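You operate a simulated robot arm through the tools that you are given. There is no shell and no other tool.

Carry out the task below with a simulated robot arm. There is one attempt and no reset: what you move stays moved.

JOB
Put things in order on the right half of the wall bench. At the end: the black inkpot stands where the dark bottle (marked "oil") stood; the wire spool stands where the tall grey tin stood; the tall grey tin stands where the black inkpot stood; the dark bottle from the right half of the wall bench is on the tinted glass plate; whatever was shut is shut again. Leave all else as you found it, and nothing knocked over. Set down upright: dark bottle.

Only the result counts: the job must be done as asked and must still hold three seconds after the hand-in. Knocking over, shifting, dropping, spilling or breaking anything else fails it.

ROBOT AND FRAMES
A 7-joint arm with a two-finger parallel gripper, fixed in place. Base frame: the origin is at the foot of the arm, x ahead of it, y to its left, z up; the work surface is at about z = 0. Units: mm, rad, N and s.
With the tool pointing down near the work surface it reaches from about 240 to 620 mm from the base axis. Its first joint turns from -1.152 to 1.152 rad. Payload 2.6 kg.
Tool frame: the origin (TCP) lies between the finger pads and is the grasp point; the fingertips stand 30 mm ahead of it; z points along the fingers, y is the line along which they close. Largest opening 94 mm; finger width 28, thickness 10; the body of the gripper, 50 by 96 mm, starts 55 mm behind the TCP.
Orientation is that of the tool frame in the base frame, as a unit quaternion [x, y, z, w]. With the fingers straight down and closing along the base's y, the tool's x points along the base's -x, its y along +y and its z along -z.

CONTROLS
- The arm moves only by the tool play_rows. Its arguments are lists of equal length, an entry for each row: "claw": the closure in counts, from 0 (fully open) to 255 (shut); "offset": the shift along the base's x, y, z in mm, a list of three; "turn": the turn, a rotation vector about the base's x, y, z in degrees, a list of three. In form: {"claw": [claw, ...], "offset": [[x, y, z], ...], "turn": [[rx, ry, rz], ...]}. A call has 1 to 20 rows; each row shifts and turns the commanded pose from where the row before left it. A row lasts 0.2 s, in which the tool goes at most 50 mm and 0.15 rad; a call with a longer step from one row to the next is refused whole, and so is a gripper value outside its range. A pose out of reach is approached as far as the arm can. The call stops where the force on the tool passes 40 N (or 10 N more than at its start, if that is more) or the arm is blocked; 0.2 s more then pass. The fingers move at their own pace (about 72 mm/s each) and stop on an object; they squeeze with about 26 N. The grip force told is the motor's: it shows also when the fingers shut on nothing. Time passes only in rows, and 0.2 s behind the last, so rows that do not move let the fingers close. It gives the time, the measured TCP pose, the force on the tool (base axes), the opening and the grip force at its end, in the units of the frame above (readings bear some noise), with the torque about the TCP (base axes, N m) and any sound that the robot's microphone picked up.
- Cameras (640 x 400 px; columns grow to the right, rows downward): "scene" is fixed at [45.6, 447.7, 551.8]; the picture's right is [-0.62, -0.79, 0.00], its down [-0.53, 0.41, -0.74] and it looks along [0.58, -0.46, -0.67] (base axes); focal length 251 px, centre (320, 200). "wrist" rides on the gripper at [76, 14, -103] in the tool frame; the picture's right is [-0.18, 0.98, 0.00], its down [-0.75, -0.14, -0.64] and it looks along [-0.63, -0.12, 0.77] (tool axes); focal length 243 px, centre (320, 200). There is no depth. A picture from a camera that has moved, and an enlarged one, comes with that camera's place and axes in the base frame and with its lens.
- camera(camera): a new picture of that camera. It takes no simulated time.
- inspect(camera, box): a new picture of the part [left, top, right, bottom] of that camera's present view, enlarged. It takes no simulated time.
- close_job(): hands the job in; it is judged then, once.

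Places have to be worked out from the pictures, the camera data and where the tool is seen. Open the gripper and draw the arm clear of the work before you hand the job in, unless the task says otherwise.

The tools are called after "Emit:" as a command line: name --argument value ..., lists and objects as JSON in quotes. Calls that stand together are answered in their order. play_rows: Moves the arm, as the interface text tells. Its arguments: {"type":"object","properties":{"claw":{"type":"array"},"offset":{"type":"array"},"turn":{"type":"array"}},"required":["claw","offset","turn"]} The other tools are called the same way: camera (camera) takes a picture; inspect (camera, box) takes an enlarged picture of a part of a camera's view; close_job () hands the job in.

At the start:

```text
clock: 0.0
position: [306.7, 141.0, 365.7]
tool_rot: [0.0, 1.0, 0.0, 0.0]
wrist_force: [0.4, 0.5, 0.6]
wrist_torque: [0.01, 0.0, -0.01]
grip_width: 94.0
grasp_force: 0.0
```

scene: 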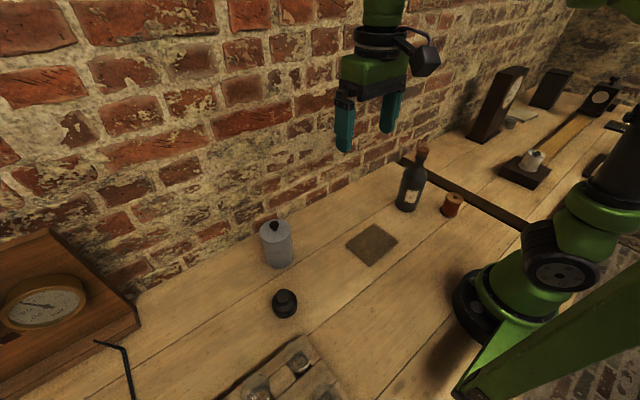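
wrist: 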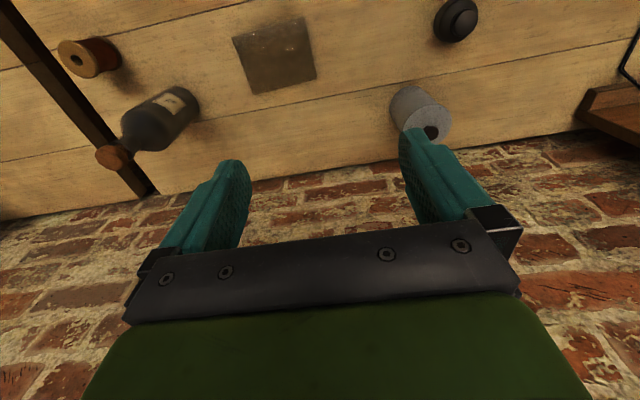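

I begin by looking closely at the scene from both cameras before moving anything.

Emit:
inspect --camera "scene" --box '[220, 130, 480, 330]'

Emit:
inspect --camera "scene" --box '[440, 40, 640, 220]'

Emit:
inspect --camera "scene" --box '[0, 220, 340, 400]'

Emit:
inspect --camera "wrist" --box '[0, 0, 640, 200]'

```text
2.00 times, centred on (350, 230) of scene
camera zoom: at [45.6, 447.7, 551.8], right [-0.62, -0.79, 0.0], down [-0.53, 0.41, -0.74], along [0.58, -0.46, -0.67], focal length 502 px, centre (260, 140)
```

zoom: 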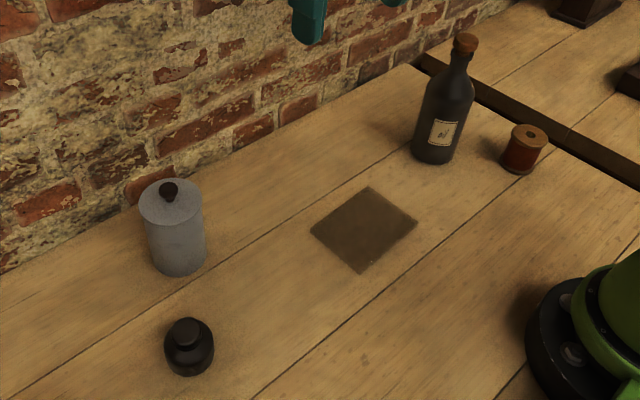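

```text
2.22 times, centred on (540, 130) of scene
camera zoom: at [45.6, 447.7, 551.8], right [-0.62, -0.79, 0.0], down [-0.53, 0.41, -0.74], along [0.58, -0.46, -0.67], focal length 558 px, centre (-169, 356)
```

zoom: 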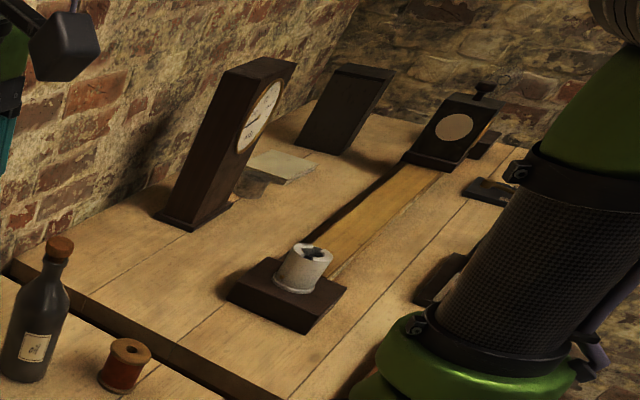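

```text
1.88 times, centred on (170, 310) of scene
camera zoom: at [45.6, 447.7, 551.8], right [-0.62, -0.79, 0.0], down [-0.53, 0.41, -0.74], along [0.58, -0.46, -0.67], focal length 473 px, centre (602, -7)
```

zoom: 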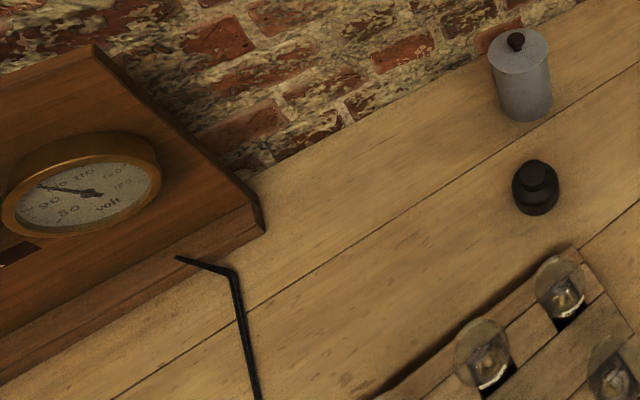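

```text
1.00 times, centred on (320, 100) of wrist (not enlarged: the box is as wide or as high as the picture)
camera zoom: at [230.2, 155.7, 467.9], right [0.18, 0.98, 0.0], down [0.75, -0.14, 0.64], along [0.63, -0.12, -0.77], focal length 243 px, centre (320, 300)
```

zoom: 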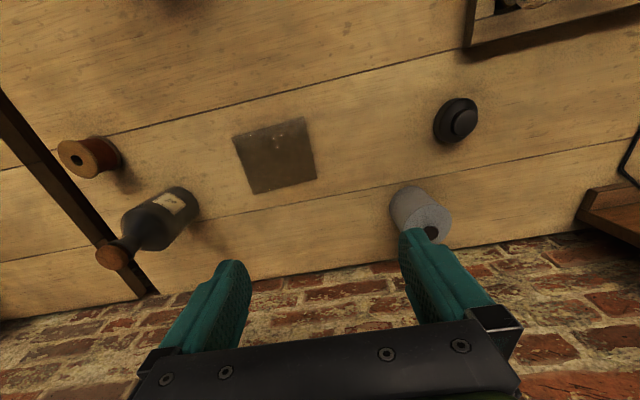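

The objects lie on the bench between the arm and the brick wall; the two cameras agree on the plate near (291, 69). I take enlarged wrist views of each object to measure places and sizes.

Emit:
inspect --camera "wrist" --box '[40, 20, 220, 190]'

Emit:
inspect --camera "wrist" --box '[360, 0, 540, 150]'

Emit:
inspect --camera "scene" --box '[380, 130, 480, 230]'

Emit:
inspect --camera "scene" --box '[240, 210, 340, 330]'

Emit:
inspect --camera "scene" --box '[330, 210, 410, 280]'

```text
2.35 times, centred on (130, 105) of wrist
camera zoom: at [230.2, 155.7, 467.9], right [0.18, 0.98, 0.0], down [0.75, -0.14, 0.64], along [0.63, -0.12, -0.77], focal length 571 px, centre (767, 424)
```

zoom: 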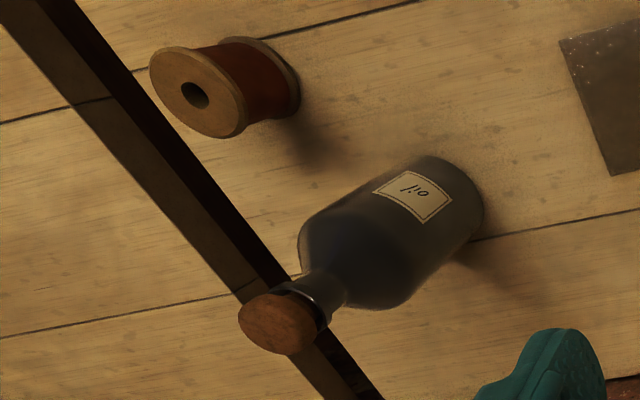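

```text
2.67 times, centred on (450, 75) of wrist
camera zoom: at [230.2, 155.7, 467.9], right [0.18, 0.98, 0.0], down [0.75, -0.14, 0.64], along [0.63, -0.12, -0.77], focal length 647 px, centre (-27, 533)
```

zoom: 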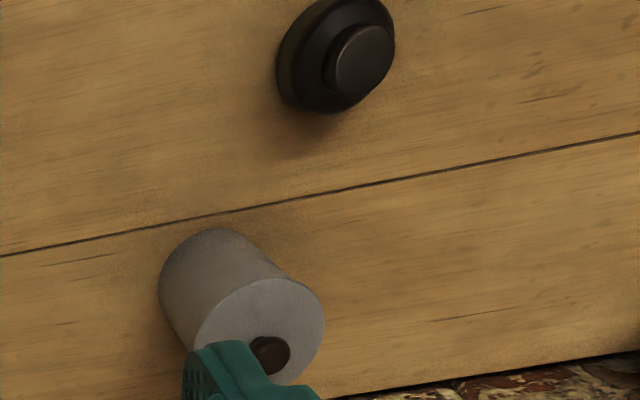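

```text
4.00 times, centred on (430, 180) of scene
camera zoom: at [45.6, 447.7, 551.8], right [-0.62, -0.79, 0.0], down [-0.53, 0.41, -0.74], along [0.58, -0.46, -0.67], focal length 1005 px, centre (-120, 280)
```

zoom: 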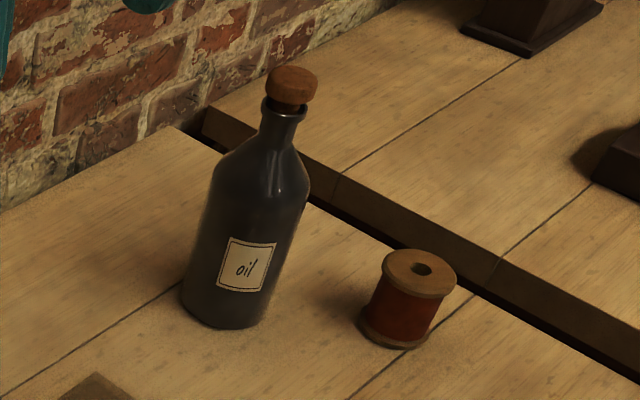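

```text
3.33 times, centred on (290, 270) of scene
camera zoom: at [45.6, 447.7, 551.8], right [-0.62, -0.79, 0.0], down [-0.53, 0.41, -0.74], along [0.58, -0.46, -0.67], focal length 838 px, centre (420, -33)
```

zoom: 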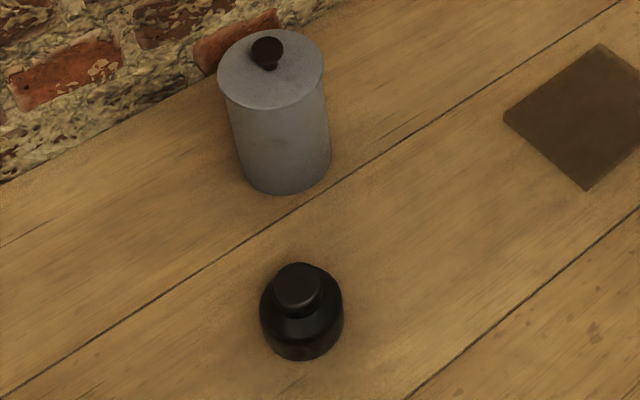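

```text
5.71 times, centred on (370, 245) of scene
camera zoom: at [45.6, 447.7, 551.8], right [-0.62, -0.79, 0.0], down [-0.53, 0.41, -0.74], along [0.58, -0.46, -0.67], focal length 1436 px, centre (34, -57)
```

zoom: 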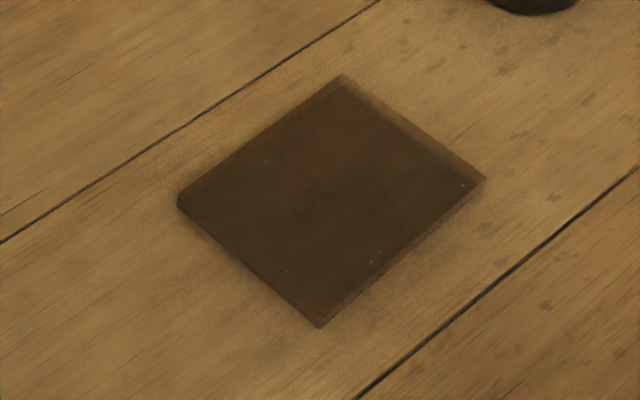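

Estimates so far: bottle ≈ (333,-132), tin ≈ (412,290), inkpot ≈ (291,351), spool ≈ (232,-210), plate ≈ (291,69). The bottle's cork (top ≈ 205 mm) stands in the way of a straight-down grasp, so I'll test a tilted hand pose, turning first at safe height.

Emit:
play_rows --claw '[0, 0, 0, 0, 0, 0, 0, 0, 0, 0]' --offset '[[0, -20, 0], [0, -20, 0], [0, -20, 0], [0, -20, 0], [0, -20, 0], [0, -20, 0], [0, -20, 0], [0, -20, 0], [0, 0, 0], [0, 0, 0]]' --turn '[[0, 0, -7.5], [0, 0, -7.5], [0, 0, -7.5], [0, 0, -7.5], [0, 0, -7.5], [0, 0, -7.5], [0, 0, -7.5], [0, 0, -7.5], [0, 0, 0], [0, 0, 0]]'

```text
clock: 2.2
position: [304.7, -17.3, 366.3]
tool_rot: [0.501, 0.865, 0.0, 0.0]
wrist_force: [0.2, -0.2, -0.5]
wrist_torque: [0.03, 0.05, 0.0]
grip_width: 94.1
grasp_force: 0.0
```

The yaw went as commanded (tool x now points along (-0.5, 0.87)). I look through the wrist camera from here.

Emit:
camera --camera "wrist"

Emit:
camera --camera "scene"

```text
taken
camera wrist: at [280.1, 55.1, 468.5], right [0.94, 0.33, 0.0], down [0.25, -0.72, 0.64], along [0.21, -0.61, -0.77], focal length 243 px, centre (320, 200)
```

wrist: 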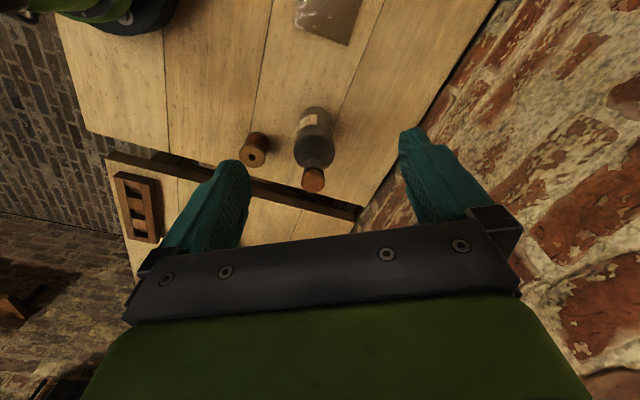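

```text
taken
```

scene: 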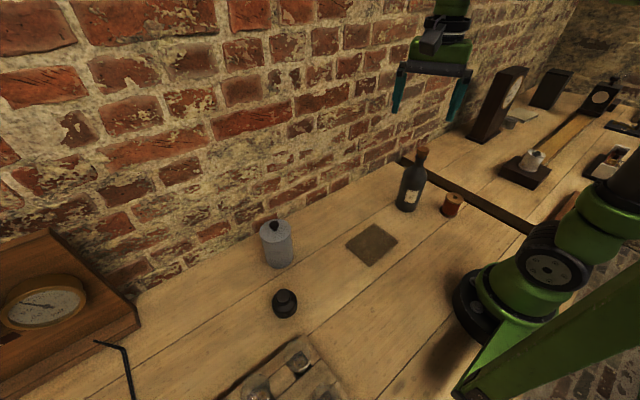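

The bench ends just past the spool, so all five things are on its right half. Next I tilt the tool 45° at height and check the arm can hold it.

Emit:
play_rows --claw '[0, 0, 0, 0, 0, 0, 0, 0]' --offset '[[0, 0, -10], [0, 0, -10], [0, 0, -10], [0, 0, -10], [0, 0, -10], [0, 0, -10], [0, 0, 0], [0, 0, 0]]' --turn '[[-6.495, -3.75, 0], [-6.495, -3.75, 0], [-6.495, -3.75, 0], [-6.495, -3.75, 0], [-6.495, -3.75, 0], [-6.495, -3.75, 0], [0, 0, 0], [0, 0, 0]]'

Emit:
camera --camera "wrist"

Emit:
camera --camera "scene"

```text
clock: 4.0
position: [306.6, -17.0, 306.5]
tool_rot: [0.461, 0.8, -0.192, 0.333]
wrist_force: [-0.3, -0.2, -0.8]
wrist_torque: [0.03, 0.03, 0.0]
grip_width: 94.0
grasp_force: 0.0
```

```text
taken
camera wrist: at [256.4, 98.7, 323.8], right [0.92, 0.38, 0.13], down [-0.08, -0.14, 0.99], along [0.39, -0.92, -0.09], focal length 243 px, centre (320, 200)
```

wrist: 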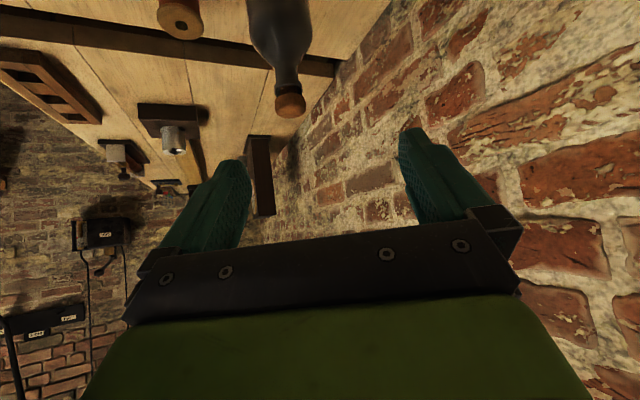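

```text
taken
```

scene: 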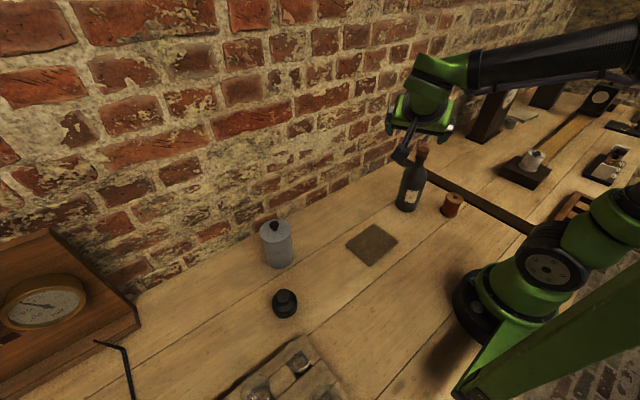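

The tilt holds. I lower to a stand-off about 110 mm behind the bottle on the arm's side to measure the bottle with the wrist camera.

Emit:
play_rows --claw '[0, 0, 0, 0, 0, 0]' --offset '[[-6, -2, -35], [-6, -2, -35], [-6, -2, -35], [-6, -2, -35], [-6, -2, -35], [0, 0, 0]]' --turn '[[0, 0, 0], [0, 0, 0], [0, 0, 0], [0, 0, 0], [0, 0, 0], [0, 0, 0]]'

Emit:
camera --camera "wrist"

Emit:
camera --camera "scene"

```text
clock: 5.4
position: [275.8, -28.9, 129.0]
tool_rot: [0.462, 0.8, -0.192, 0.332]
wrist_force: [0.1, 0.6, 0.1]
wrist_torque: [0.01, 0.02, -0.02]
grip_width: 94.0
grasp_force: 0.1
```

```text
taken
camera wrist: at [225.0, 88.3, 147.9], right [0.92, 0.38, 0.13], down [-0.08, -0.14, 0.99], along [0.39, -0.92, -0.1], focal length 243 px, centre (320, 200)
```

wrist: 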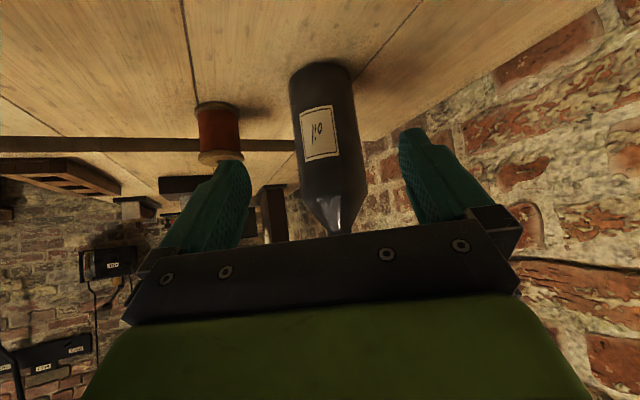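

```text
taken
```

scene: 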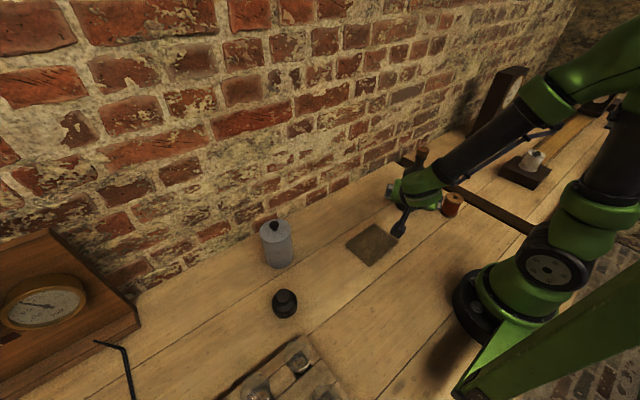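

The tilt pose works and the bottle stands centred-left between the fingers. I enlarge the wrist view to fix its axis, size and base height.

Emit:
inspect --camera "wrist" --box '[240, 40, 420, 240]'

Emit:
inspect --camera "scene" --box '[360, 120, 640, 300]'

```text
2.00 times, centred on (330, 140) of wrist
camera zoom: at [225.0, 88.3, 147.9], right [0.92, 0.38, 0.13], down [-0.08, -0.14, 0.99], along [0.39, -0.92, -0.1], focal length 485 px, centre (300, 320)
```

zoom: 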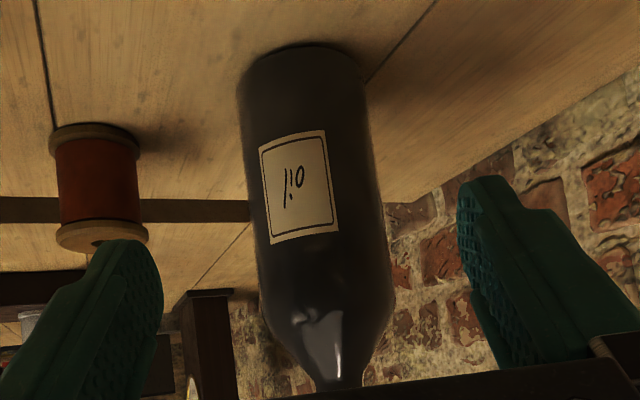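

```text
2.22 times, centred on (500, 210) of scene
camera zoom: at [45.6, 447.7, 551.8], right [-0.62, -0.79, 0.0], down [-0.53, 0.41, -0.74], along [0.58, -0.46, -0.67], focal length 558 px, centre (-80, 178)
```

zoom: 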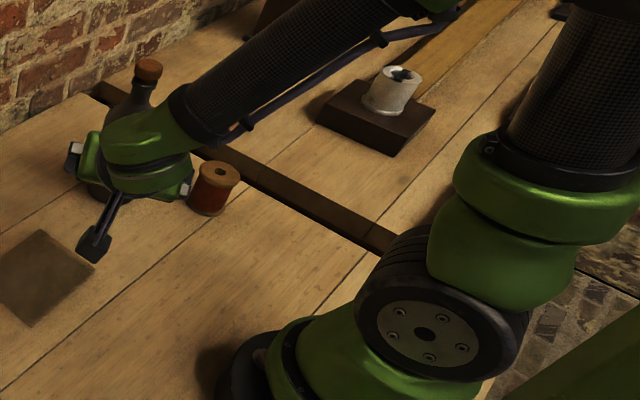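

From this view the bottle axis comes out at about (335.5, -131), diameter ≈ 68, straight wall up to z ≈ 115. I move onto the approach line, down to z ≈ 92, and halfway in, then look again.

Emit:
play_rows --claw '[0, 0, 0, 0, 0, 0]' --offset '[[4.7, -6.8, -12], [0, 0, -12], [0, 0, -12.5], [10, -17.3, 0], [10, -17.3, 0], [0, 0, 0]]' --turn '[[0, 0, 0], [0, 0, 0], [0, 0, 0], [0, 0, 0], [0, 0, 0], [0, 0, 0]]'

Emit:
camera --camera "wrist"

Emit:
camera --camera "scene"

```text
clock: 6.8
position: [300.9, -71.0, 95.6]
tool_rot: [0.462, 0.799, -0.192, 0.332]
wrist_force: [0.6, 0.6, -0.6]
wrist_torque: [0.01, 0.04, 0.01]
grip_width: 93.7
grasp_force: 0.0
```

```text
taken
camera wrist: at [249.4, 45.4, 113.2], right [0.92, 0.38, 0.13], down [-0.08, -0.14, 0.99], along [0.39, -0.92, -0.1], focal length 243 px, centre (320, 200)
```

wrist: 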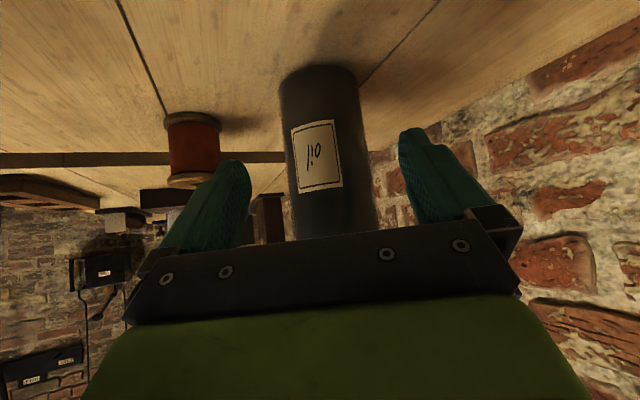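

```text
taken
```

scene: 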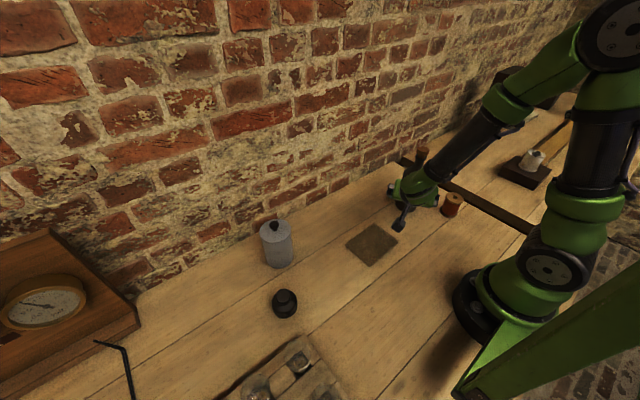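

The forearm stays well clear of the bottle. I zoom once more to check that the bottle is centred between the fingers before sliding in.

Emit:
inspect --camera "wrist" --box '[220, 40, 460, 250]'

```text
1.90 times, centred on (340, 145) of wrist
camera zoom: at [249.4, 45.4, 113.2], right [0.92, 0.38, 0.13], down [-0.08, -0.14, 0.99], along [0.39, -0.92, -0.1], focal length 462 px, centre (282, 305)
```

zoom: 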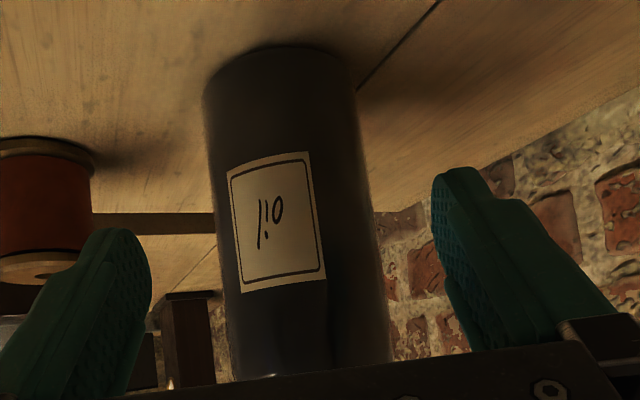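

The bottle axis is within about 1 mm of the fingers' midline. I slide in the remaining 60 mm and close on the body.

Emit:
play_rows --claw '[0, 0, 0, 0, 0]' --offset '[[7.56, -13.1, -1], [7.56, -13.1, -1], [7.56, -13.1, -1], [7.56, -13.1, 0], [0, 0, 0]]' --turn '[[0, 0, 0], [0, 0, 0], [0, 0, 0], [0, 0, 0], [0, 0, 0]]'

Emit:
camera --camera "wrist"

Emit:
inspect --camera "scene" --box '[360, 120, 500, 260]'

```text
clock: 8.0
position: [331.5, -121.7, 91.4]
tool_rot: [0.462, 0.8, -0.192, 0.331]
wrist_force: [0.0, -0.6, 0.2]
wrist_torque: [0.01, 0.03, -0.01]
grip_width: 93.8
grasp_force: 0.1
```

```text
taken
camera wrist: at [281.0, -5.5, 109.3], right [0.92, 0.38, 0.13], down [-0.08, -0.14, 0.99], along [0.39, -0.92, -0.1], focal length 243 px, centre (320, 200)
```

wrist: 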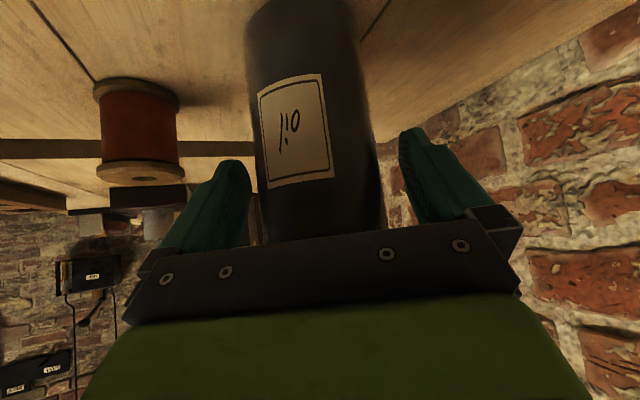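

```text
2.86 times, centred on (430, 190) of scene
camera zoom: at [45.6, 447.7, 551.8], right [-0.62, -0.79, 0.0], down [-0.53, 0.41, -0.74], along [0.58, -0.46, -0.67], focal length 718 px, centre (6, 229)
```

zoom: 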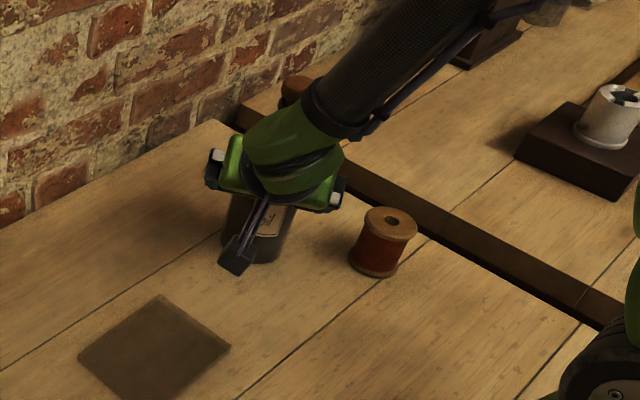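

The fingers straddle the bottle with no contact force. I close the gripper and hold.

Emit:
play_rows --claw '[100, 255, 255, 255]' --offset '[[0, 0, 0], [0, 0, 0], [0, 0, 0], [0, 0, 0]]' --turn '[[0, 0, 0], [0, 0, 0], [0, 0, 0], [0, 0, 0]]'

Emit:
camera --camera "wrist"

```text
clock: 9.0
position: [332.0, -122.2, 90.8]
tool_rot: [0.462, 0.8, -0.191, 0.331]
wrist_force: [0.3, -0.6, -0.3]
wrist_torque: [-0.06, -0.05, -0.02]
grip_width: 70.4
grasp_force: 26.2
```

```text
taken
camera wrist: at [280.8, -5.3, 109.3], right [0.92, 0.38, 0.13], down [-0.08, -0.14, 0.99], along [0.39, -0.92, -0.1], focal length 243 px, centre (320, 200)
```

wrist: 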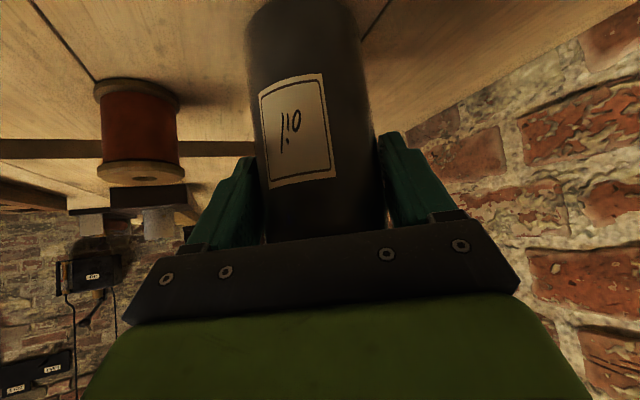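

Grip is firm at 70.4 mm (26 N). I lift the bottle 45 mm slowly and check the load.

Emit:
play_rows --claw '[255, 255, 255, 255, 255, 255]' --offset '[[0, 0, 5], [0, 0, 10], [0, 0, 10], [0, 0, 10], [0, 0, 10], [0, 0, 0]]' --turn '[[0, 0, 0], [0, 0, 0], [0, 0, 0], [0, 0, 0], [0, 0, 0], [0, 0, 0]]'

Emit:
camera --camera "wrist"

Emit:
camera --camera "scene"

```text
clock: 10.4
position: [331.0, -121.7, 136.5]
tool_rot: [0.461, 0.8, -0.192, 0.331]
wrist_force: [0.0, 0.1, -3.3]
wrist_torque: [0.02, -0.03, 0.01]
grip_width: 70.3
grasp_force: 26.5
```

```text
taken
camera wrist: at [280.6, -5.0, 154.7], right [0.92, 0.38, 0.13], down [-0.08, -0.14, 0.99], along [0.39, -0.92, -0.1], focal length 243 px, centre (320, 200)
```

wrist: 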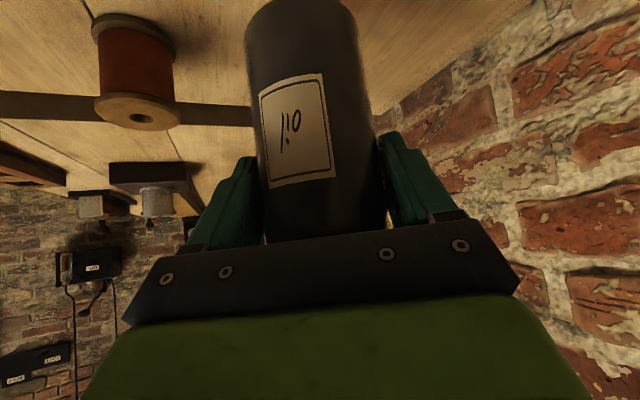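

```text
taken
```

scene: 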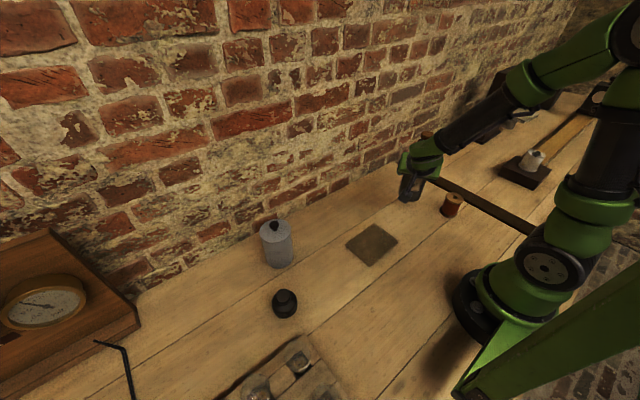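

The bottle (≈0.34 kg) hangs without slip. I carry it level toward the plate, stopping above it to compare its base with the plate.

Emit:
play_rows --claw '[255, 255, 255, 255, 255, 255, 255, 255, 255, 255, 255, 255]' --offset '[[-2, 10, 0], [-4, 20, 0], [-4, 20, 0], [-4, 20, 0], [-4, 20, 0], [-4, 20, 0], [-4, 20, 0], [-4, 20, 0], [-4, 20, 0], [-4, 20, 0], [-3, 10, 0], [0, 0, 0]]' --turn '[[0, 0, 0], [0, 0, 0], [0, 0, 0], [0, 0, 0], [0, 0, 0], [0, 0, 0], [0, 0, 0], [0, 0, 0], [0, 0, 0], [0, 0, 0], [0, 0, 0], [0, 0, 0]]'

Emit:
camera --camera "wrist"

Emit:
camera --camera "scene"

```text
clock: 13.0
position: [290.4, 78.7, 137.5]
tool_rot: [0.462, 0.8, -0.192, 0.332]
wrist_force: [0.3, 0.0, -3.8]
wrist_torque: [0.03, 0.0, 0.0]
grip_width: 70.5
grasp_force: 25.9
```

```text
taken
camera wrist: at [240.3, 194.9, 154.5], right [0.92, 0.38, 0.13], down [-0.08, -0.14, 0.99], along [0.39, -0.92, -0.1], focal length 243 px, centre (320, 200)
```

wrist: 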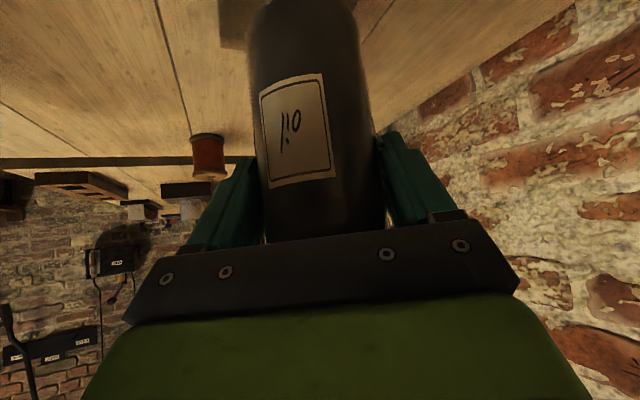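

```text
taken
```

scene: 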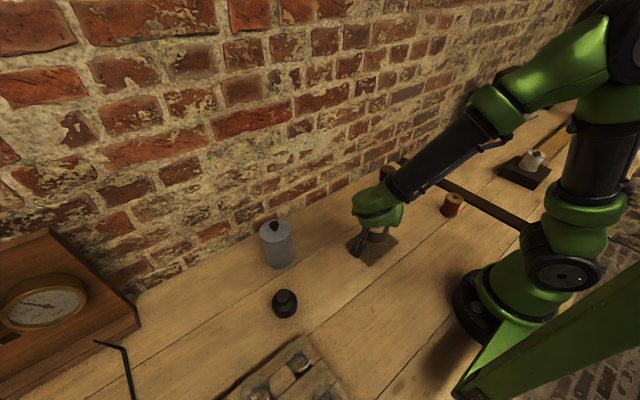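

The bottle hovers over the plate. I lower it to about 12 mm above the plate and check alignment in the enlarged scene view.

Emit:
play_rows --claw '[255, 255, 255, 255]' --offset '[[0, 0, -10], [0, 0, -10], [0, 0, -8], [0, 0, 0]]' --turn '[[0, 0, 0], [0, 0, 0], [0, 0, 0], [0, 0, 0]]'

Emit:
inspect --camera "scene" --box '[330, 180, 430, 280]'

Emit:
inspect --camera "wrist" --box '[200, 0, 420, 140]'

```text
clock: 14.0
position: [290.5, 77.6, 107.4]
tool_rot: [0.463, 0.8, -0.191, 0.331]
wrist_force: [0.1, 0.2, -3.7]
wrist_torque: [0.05, 0.02, -0.01]
grip_width: 70.7
grasp_force: 25.6
```

```text
4.00 times, centred on (380, 230) of scene
camera zoom: at [45.6, 447.7, 551.8], right [-0.62, -0.79, 0.0], down [-0.53, 0.41, -0.74], along [0.58, -0.46, -0.67], focal length 1005 px, centre (80, 80)
```

zoom: 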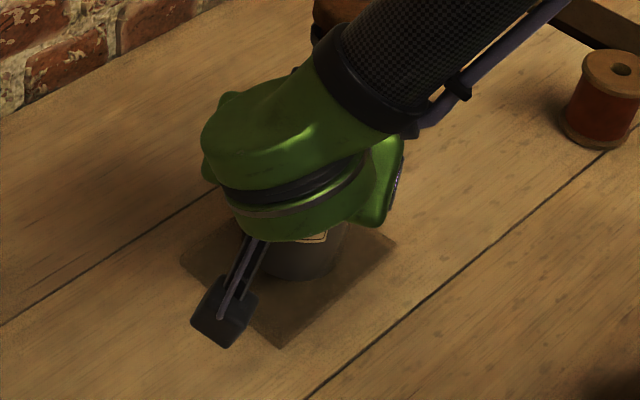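

```text
2.86 times, centred on (310, 70) of wrist
camera zoom: at [239.6, 194.7, 126.1], right [0.92, 0.38, 0.13], down [-0.08, -0.14, 0.99], along [0.39, -0.92, -0.1], focal length 693 px, centre (349, 571)
```

zoom: 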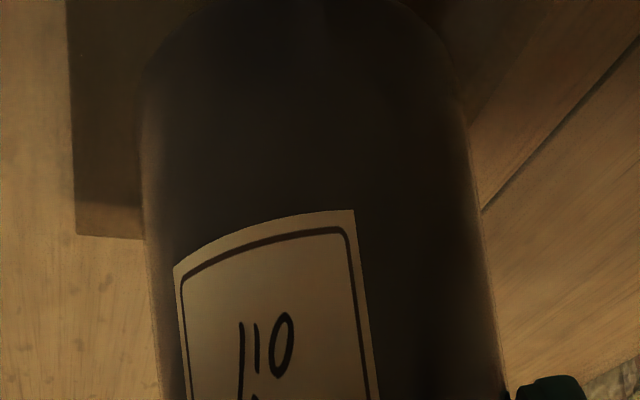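

The bottle base projects to within about 5 mm of the plate centre, x aligned. I nudge 3 mm in +y while lowering gently, watching for contact.

Emit:
play_rows --claw '[255, 255, 255, 255, 255]' --offset '[[0, 1.5, -2], [0, 1.5, -2], [0, 0, -2], [0, 0, -2], [0, 0, 0]]' --turn '[[0, 0, 0], [0, 0, 0], [0, 0, 0], [0, 0, 0], [0, 0, 0]]'

```text
clock: 15.2
position: [291.0, 81.4, 101.0]
tool_rot: [0.463, 0.799, -0.191, 0.333]
wrist_force: [-4.4, 2.3, 21.3]
wrist_torque: [-0.15, 0.14, -0.22]
grip_width: 70.5
grasp_force: 26.1
```

Contact: the plate's top is about 9–10 mm high and the bottle is pressing with ~25 N. I ease up a little to unload before releasing.

Emit:
play_rows --claw '[255, 255]' --offset '[[0, 0, 1], [0, 0, 0]]' --turn '[[0, 0, 0], [0, 0, 0]]'

Emit:
inspect --camera "wrist" --box '[200, 0, 420, 140]'

Emit:
inspect --camera "scene" --box '[330, 180, 430, 280]'

```text
clock: 15.8
position: [291.3, 81.0, 102.1]
tool_rot: [0.461, 0.801, -0.191, 0.331]
wrist_force: [1.2, 1.0, -1.1]
wrist_torque: [-0.02, -0.09, 0.03]
grip_width: 70.2
grasp_force: 25.0
```

```text
2.86 times, centred on (310, 70) of wrist
camera zoom: at [239.8, 196.9, 119.3], right [0.92, 0.38, 0.13], down [-0.08, -0.14, 0.99], along [0.39, -0.91, -0.1], focal length 693 px, centre (349, 571)
```

zoom: 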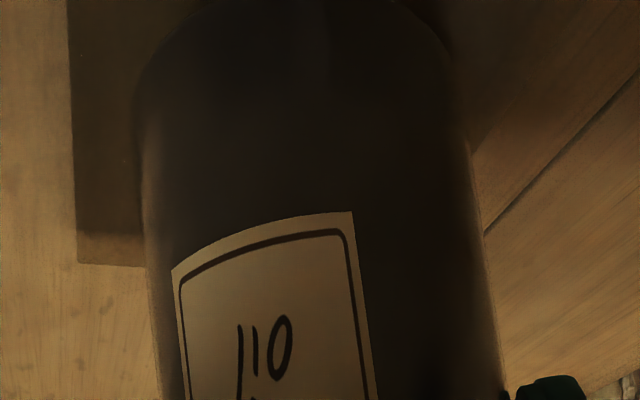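

```text
4.00 times, centred on (380, 230) of scene
camera zoom: at [45.6, 447.7, 551.8], right [-0.62, -0.79, 0.0], down [-0.53, 0.41, -0.74], along [0.58, -0.46, -0.67], focal length 1005 px, centre (80, 80)
```

zoom: 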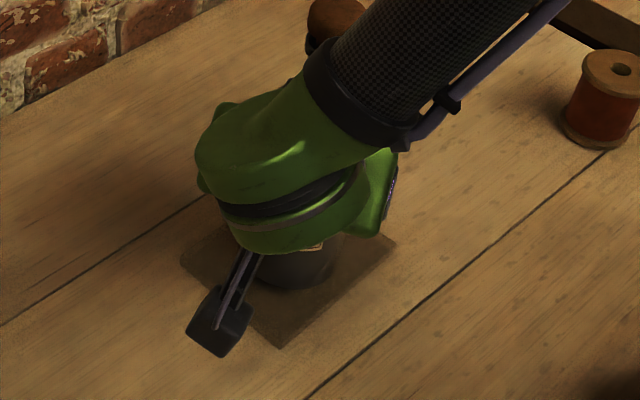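

The bottle now rests on the plate with nearly no residual force. I open the gripper in place and let it settle.

Emit:
play_rows --claw '[180, 120, 60, 0, 0, 0]' --offset '[[0, 0, 0], [0, 0, 0], [0, 0, 0], [0, 0, 0], [0, 0, 0], [0, 0, 0]]' --turn '[[0, 0, 0], [0, 0, 0], [0, 0, 0], [0, 0, 0], [0, 0, 0], [0, 0, 0]]'

Emit:
camera --camera "wrist"

```text
clock: 17.2
position: [290.7, 79.4, 100.0]
tool_rot: [0.462, 0.8, -0.191, 0.331]
wrist_force: [0.1, 0.0, -0.5]
wrist_torque: [-0.01, -0.01, -0.01]
grip_width: 94.0
grasp_force: 0.0
```

```text
taken
camera wrist: at [240.1, 196.9, 119.7], right [0.92, 0.38, 0.13], down [-0.08, -0.14, 0.99], along [0.39, -0.92, -0.1], focal length 243 px, centre (320, 200)
```

wrist: 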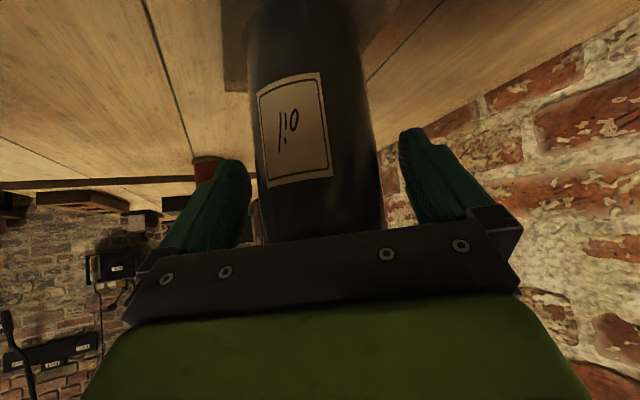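

The bottle stands free. I back out straight along the approach line, then look.

Emit:
play_rows --claw '[0, 0, 0, 0, 0, 0, 0, 0, 0]' --offset '[[-5, 8.66, 0], [-7.5, 13, 0], [-10, 17.32, 0], [-10, 17.32, 0], [-10, 17.32, 0], [-10, 17.32, 0], [0, 0, 30], [0, 0, 30], [0, 0, 0]]' --turn '[[0, 0, 0], [0, 0, 0], [0, 0, 0], [0, 0, 0], [0, 0, 0], [0, 0, 0], [0, 0, 0], [0, 0, 0], [0, 0, 0]]'

Emit:
camera --camera "wrist"

Emit:
camera --camera "scene"

```text
clock: 19.2
position: [237.2, 171.1, 162.0]
tool_rot: [0.462, 0.8, -0.191, 0.331]
wrist_force: [0.0, -0.3, 0.2]
wrist_torque: [-0.04, 0.0, 0.0]
grip_width: 94.0
grasp_force: 0.2
```

```text
taken
camera wrist: at [186.4, 288.1, 180.6], right [0.92, 0.38, 0.13], down [-0.08, -0.14, 0.99], along [0.39, -0.92, -0.1], focal length 243 px, centre (320, 200)
```

wrist: 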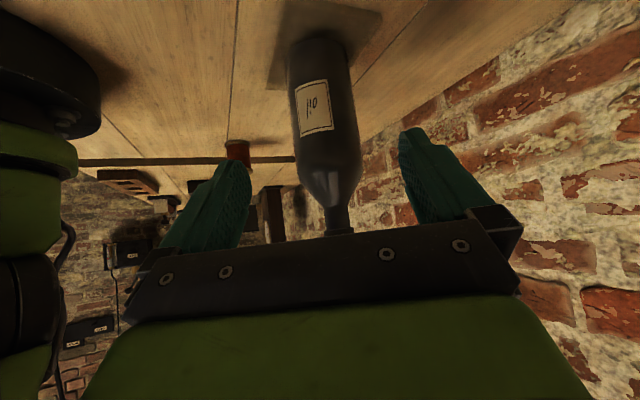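

```text
taken
```

scene: 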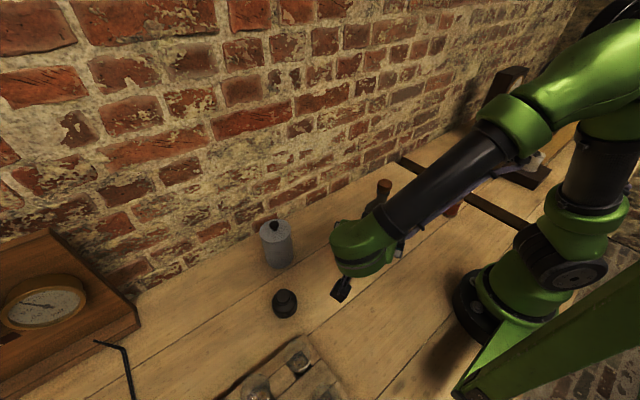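

The bottle stands upright on the plate. I raise the arm and turn the tool back to straight down above the inkpot area to measure the inkpot, tin and lamp tray.

Emit:
play_rows --claw '[0, 0, 0, 0, 0, 0, 0, 0, 0, 0, 0, 0, 0, 0, 0, 0]' --offset '[[0, 0, 35], [0, 0, 35], [0, 0, 35], [0, 0, 35], [0, 0, 30], [0, 0, 20], [0, 0, 0], [0, 0, 0], [0, 15, 0], [0, 15, 0], [0, 15, 0], [0, 15, 0], [0, 15, 0], [0, 15, 0], [0, 0, 0], [0, 0, 0]]' --turn '[[6.495, 3.75, 0], [6.495, 3.75, 0], [6.495, 3.75, 0], [6.495, 3.75, 0], [6.495, 3.75, 0], [6.495, 3.75, 0], [0, 0, 7.5], [0, 0, 7.5], [0, 0, 7.5], [0, 0, 7.5], [0, 0, 7.5], [0, 0, 7.5], [0, 0, 7.5], [0, 0, 7.5], [0, 0, 0], [0, 0, 0]]'

Emit:
camera --camera "wrist"

Emit:
camera --camera "scene"

```text
clock: 22.6
position: [236.2, 261.5, 350.5]
tool_rot: [-0.001, 1.0, 0.0, -0.001]
wrist_force: [1.0, -0.4, -0.9]
wrist_torque: [-0.02, -0.04, -0.01]
grip_width: 94.2
grasp_force: 0.1
```

```text
taken
camera wrist: at [161.3, 276.4, 452.9], right [0.18, 0.98, 0.0], down [0.75, -0.14, 0.64], along [0.63, -0.12, -0.77], focal length 243 px, centre (320, 200)
```

wrist: 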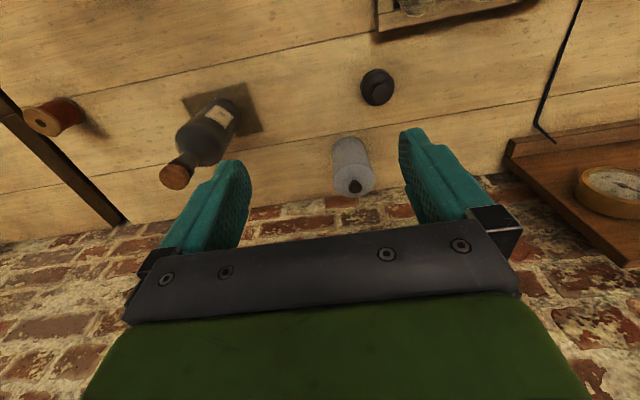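

```text
taken
```

scene: 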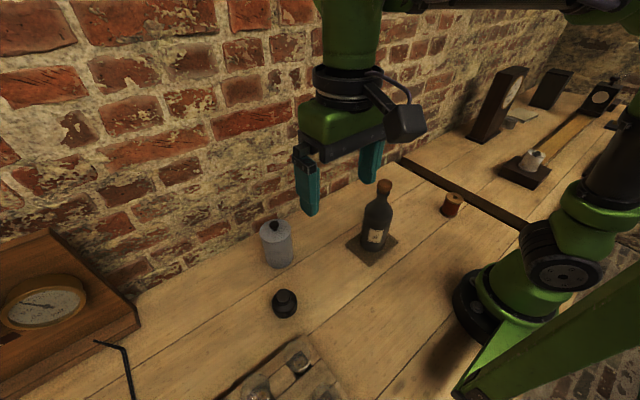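

Bottle is well centred on the plate. Now I enlarge the inkpot, tin and lamp tray in both views.

Emit:
inspect --camera "wrist" --box '[310, 50, 430, 210]'

Emit:
inspect --camera "wrist" --box '[340, 0, 600, 120]'

Emit:
inspect --camera "scene" --box '[255, 275, 315, 335]'

Emit:
inspect --camera "scene" --box '[245, 205, 315, 280]'

Emit:
inspect --camera "scene" --box '[200, 300, 400, 400]'

```text
2.50 times, centred on (370, 130) of wrist
camera zoom: at [161.3, 276.4, 452.9], right [0.18, 0.98, 0.0], down [0.75, -0.14, 0.64], along [0.63, -0.12, -0.77], focal length 606 px, centre (195, 375)
```

zoom: 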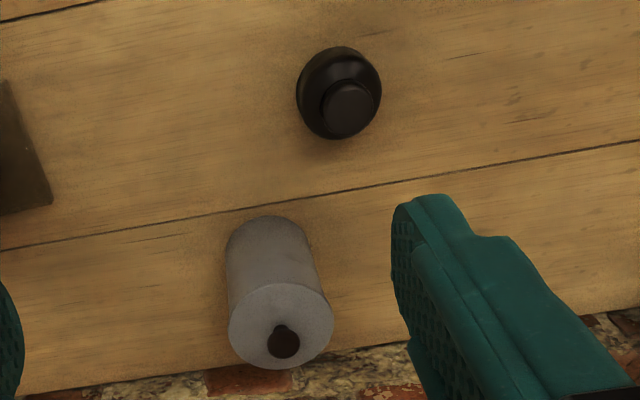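

```text
2.46 times, centred on (470, 60) of wrist
camera zoom: at [161.3, 276.4, 452.9], right [0.18, 0.98, 0.0], down [0.75, -0.14, 0.64], along [0.63, -0.12, -0.77], focal length 597 px, centre (-49, 545)
```

zoom: 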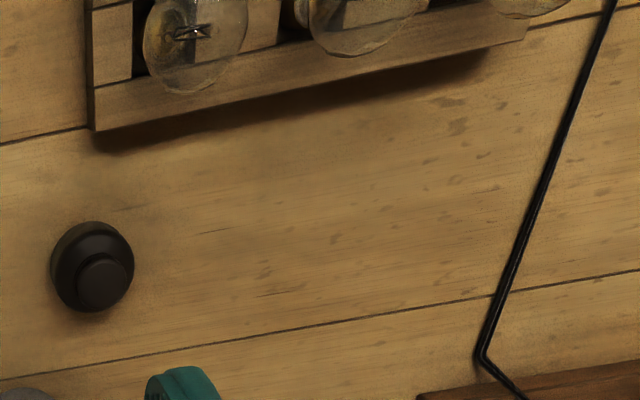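

```text
6.67 times, centred on (285, 305) of scene
camera zoom: at [45.6, 447.7, 551.8], right [-0.62, -0.79, 0.0], down [-0.53, 0.41, -0.74], along [0.58, -0.46, -0.67], focal length 1675 px, centre (553, -500)
```

zoom: 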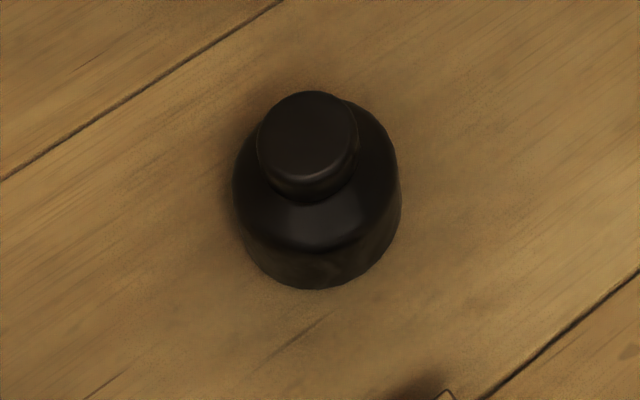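

```text
5.33 times, centred on (280, 242) of scene
camera zoom: at [45.6, 447.7, 551.8], right [-0.62, -0.79, 0.0], down [-0.53, 0.41, -0.74], along [0.58, -0.46, -0.67], focal length 1340 px, centre (533, -27)
```

zoom: 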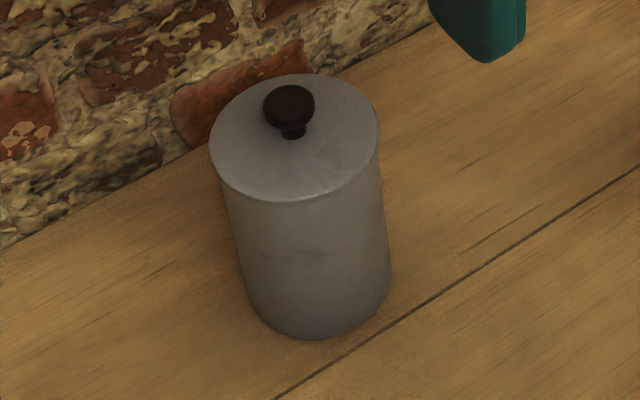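

```text
3.20 times, centred on (300, 350) of scene
camera zoom: at [45.6, 447.7, 551.8], right [-0.62, -0.79, 0.0], down [-0.53, 0.41, -0.74], along [0.58, -0.46, -0.67], focal length 804 px, centre (384, -280)
```

zoom: 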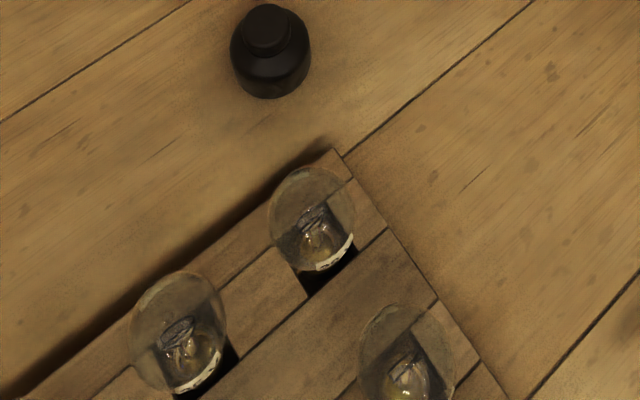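

Measurements: inkpot at ≈ (292, 350), diameter ≈ 55, cap top ≈ 50; tin ≈ (412, 290), diameter ≈ 74, lid ≈ 104, knob ≈ 130; nearest tray corner ≈ (216, 354) with bulbs up to ≈ 107. I move above the inkpot with a 30° yaw so the camera stays away from the bulbs.

Emit:
play_rows --claw '[0, 0, 0, 0, 0, 0]' --offset '[[14, 22, -40], [14, 22, -40], [14, 22, -40], [14, 22, -40], [0, 0, -30], [0, 0, 0]]' --turn '[[0, 0, 7.5], [0, 0, 7.5], [0, 0, 7.5], [0, 0, 7.5], [0, 0, 0], [0, 0, 0]]'

Emit:
camera --camera "wrist"

Emit:
camera --camera "scene"

```text
clock: 24.0
position: [292.3, 349.9, 160.8]
tool_rot: [-0.259, 0.966, 0.0, 0.0]
wrist_force: [0.7, -0.3, 0.2]
wrist_torque: [-0.01, 0.04, -0.03]
grip_width: 93.8
grasp_force: 0.1
```

```text
taken
camera wrist: at [218.4, 324.4, 262.5], right [-0.33, 0.94, 0.0], down [0.72, 0.25, 0.64], along [0.61, 0.21, -0.77], focal length 243 px, centre (320, 200)
```

wrist: 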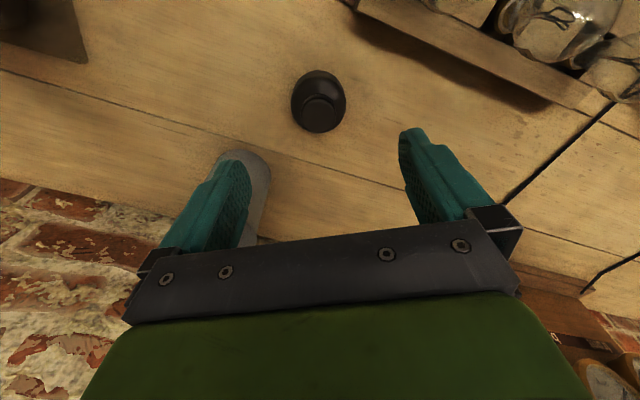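

```text
taken
```

scene: 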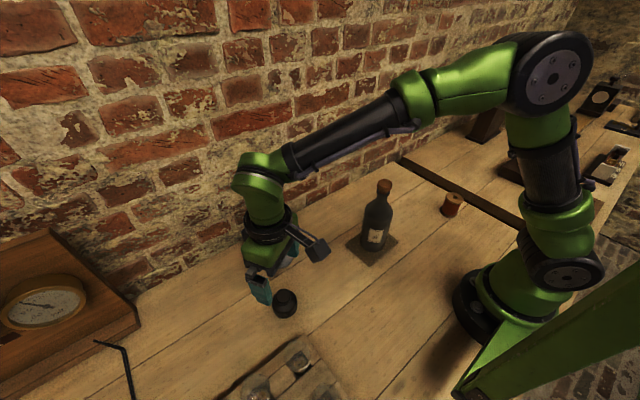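

The tool is right above the inkpot (within ~1 mm). I descend around its body, fingertips stopping about 8 mm above the bench.

Emit:
play_rows --claw '[0, 0, 0, 0, 0, 0, 0]' --offset '[[0, 0, -25], [0, 0, -25], [0, 0, -25], [0, 0, -25], [0, 0, -15], [0, 0, -8], [0, 0, 0]]' --turn '[[0, 0, 0], [0, 0, 0], [0, 0, 0], [0, 0, 0], [0, 0, 0], [0, 0, 0], [0, 0, 0]]'

Emit:
camera --camera "wrist"

Emit:
inspect --camera "scene" --box '[200, 200, 380, 400]'

```text
clock: 25.6
position: [293.4, 351.2, 37.6]
tool_rot: [-0.258, 0.966, 0.0, 0.0]
wrist_force: [-0.4, 0.5, -0.1]
wrist_torque: [-0.02, -0.01, 0.0]
grip_width: 94.1
grasp_force: 0.1
```

```text
taken
camera wrist: at [220.9, 323.9, 139.9], right [-0.33, 0.94, 0.0], down [0.72, 0.25, 0.64], along [0.61, 0.21, -0.77], focal length 243 px, centre (320, 200)
```

wrist: 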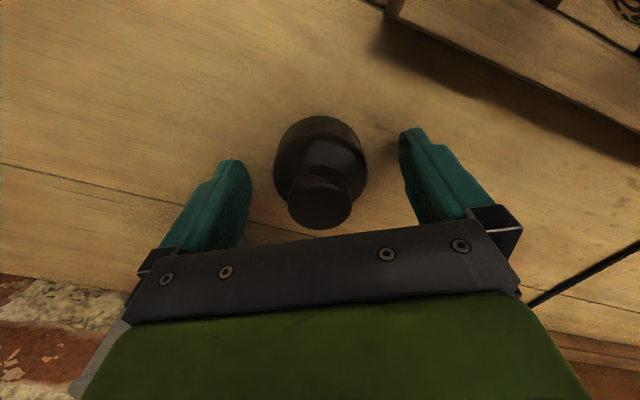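

```text
2.00 times, centred on (290, 300) of scene
camera zoom: at [45.6, 447.7, 551.8], right [-0.62, -0.79, 0.0], down [-0.53, 0.41, -0.74], along [0.58, -0.46, -0.67], focal length 502 px, centre (380, 0)
```

zoom: 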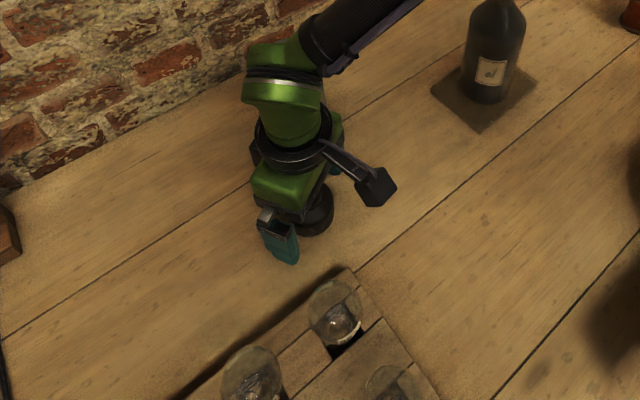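

The inkpot is centred between the fingers. I close on its body.

Emit:
play_rows --claw '[120, 200, 255, 255, 255]' --offset '[[0, 0, 0], [0, 0, 0], [0, 0, 0], [0, 0, 0], [0, 0, 0]]' --turn '[[0, 0, 0], [0, 0, 0], [0, 0, 0], [0, 0, 0], [0, 0, 0]]'

Emit:
camera --camera "wrist"

```text
clock: 26.8
position: [293.7, 349.9, 37.9]
tool_rot: [-0.259, 0.966, 0.0, 0.0]
wrist_force: [-0.4, -0.1, -0.8]
wrist_torque: [0.01, -0.02, 0.01]
grip_width: 53.0
grasp_force: 26.2
```

```text
taken
camera wrist: at [220.9, 323.9, 140.0], right [-0.33, 0.94, 0.0], down [0.72, 0.25, 0.64], along [0.61, 0.21, -0.77], focal length 243 px, centre (320, 200)
```

wrist: 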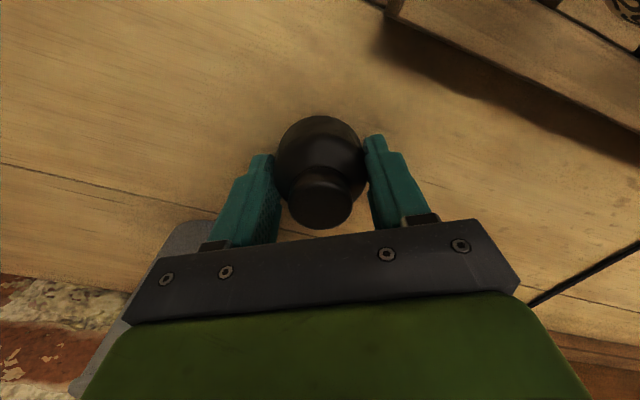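

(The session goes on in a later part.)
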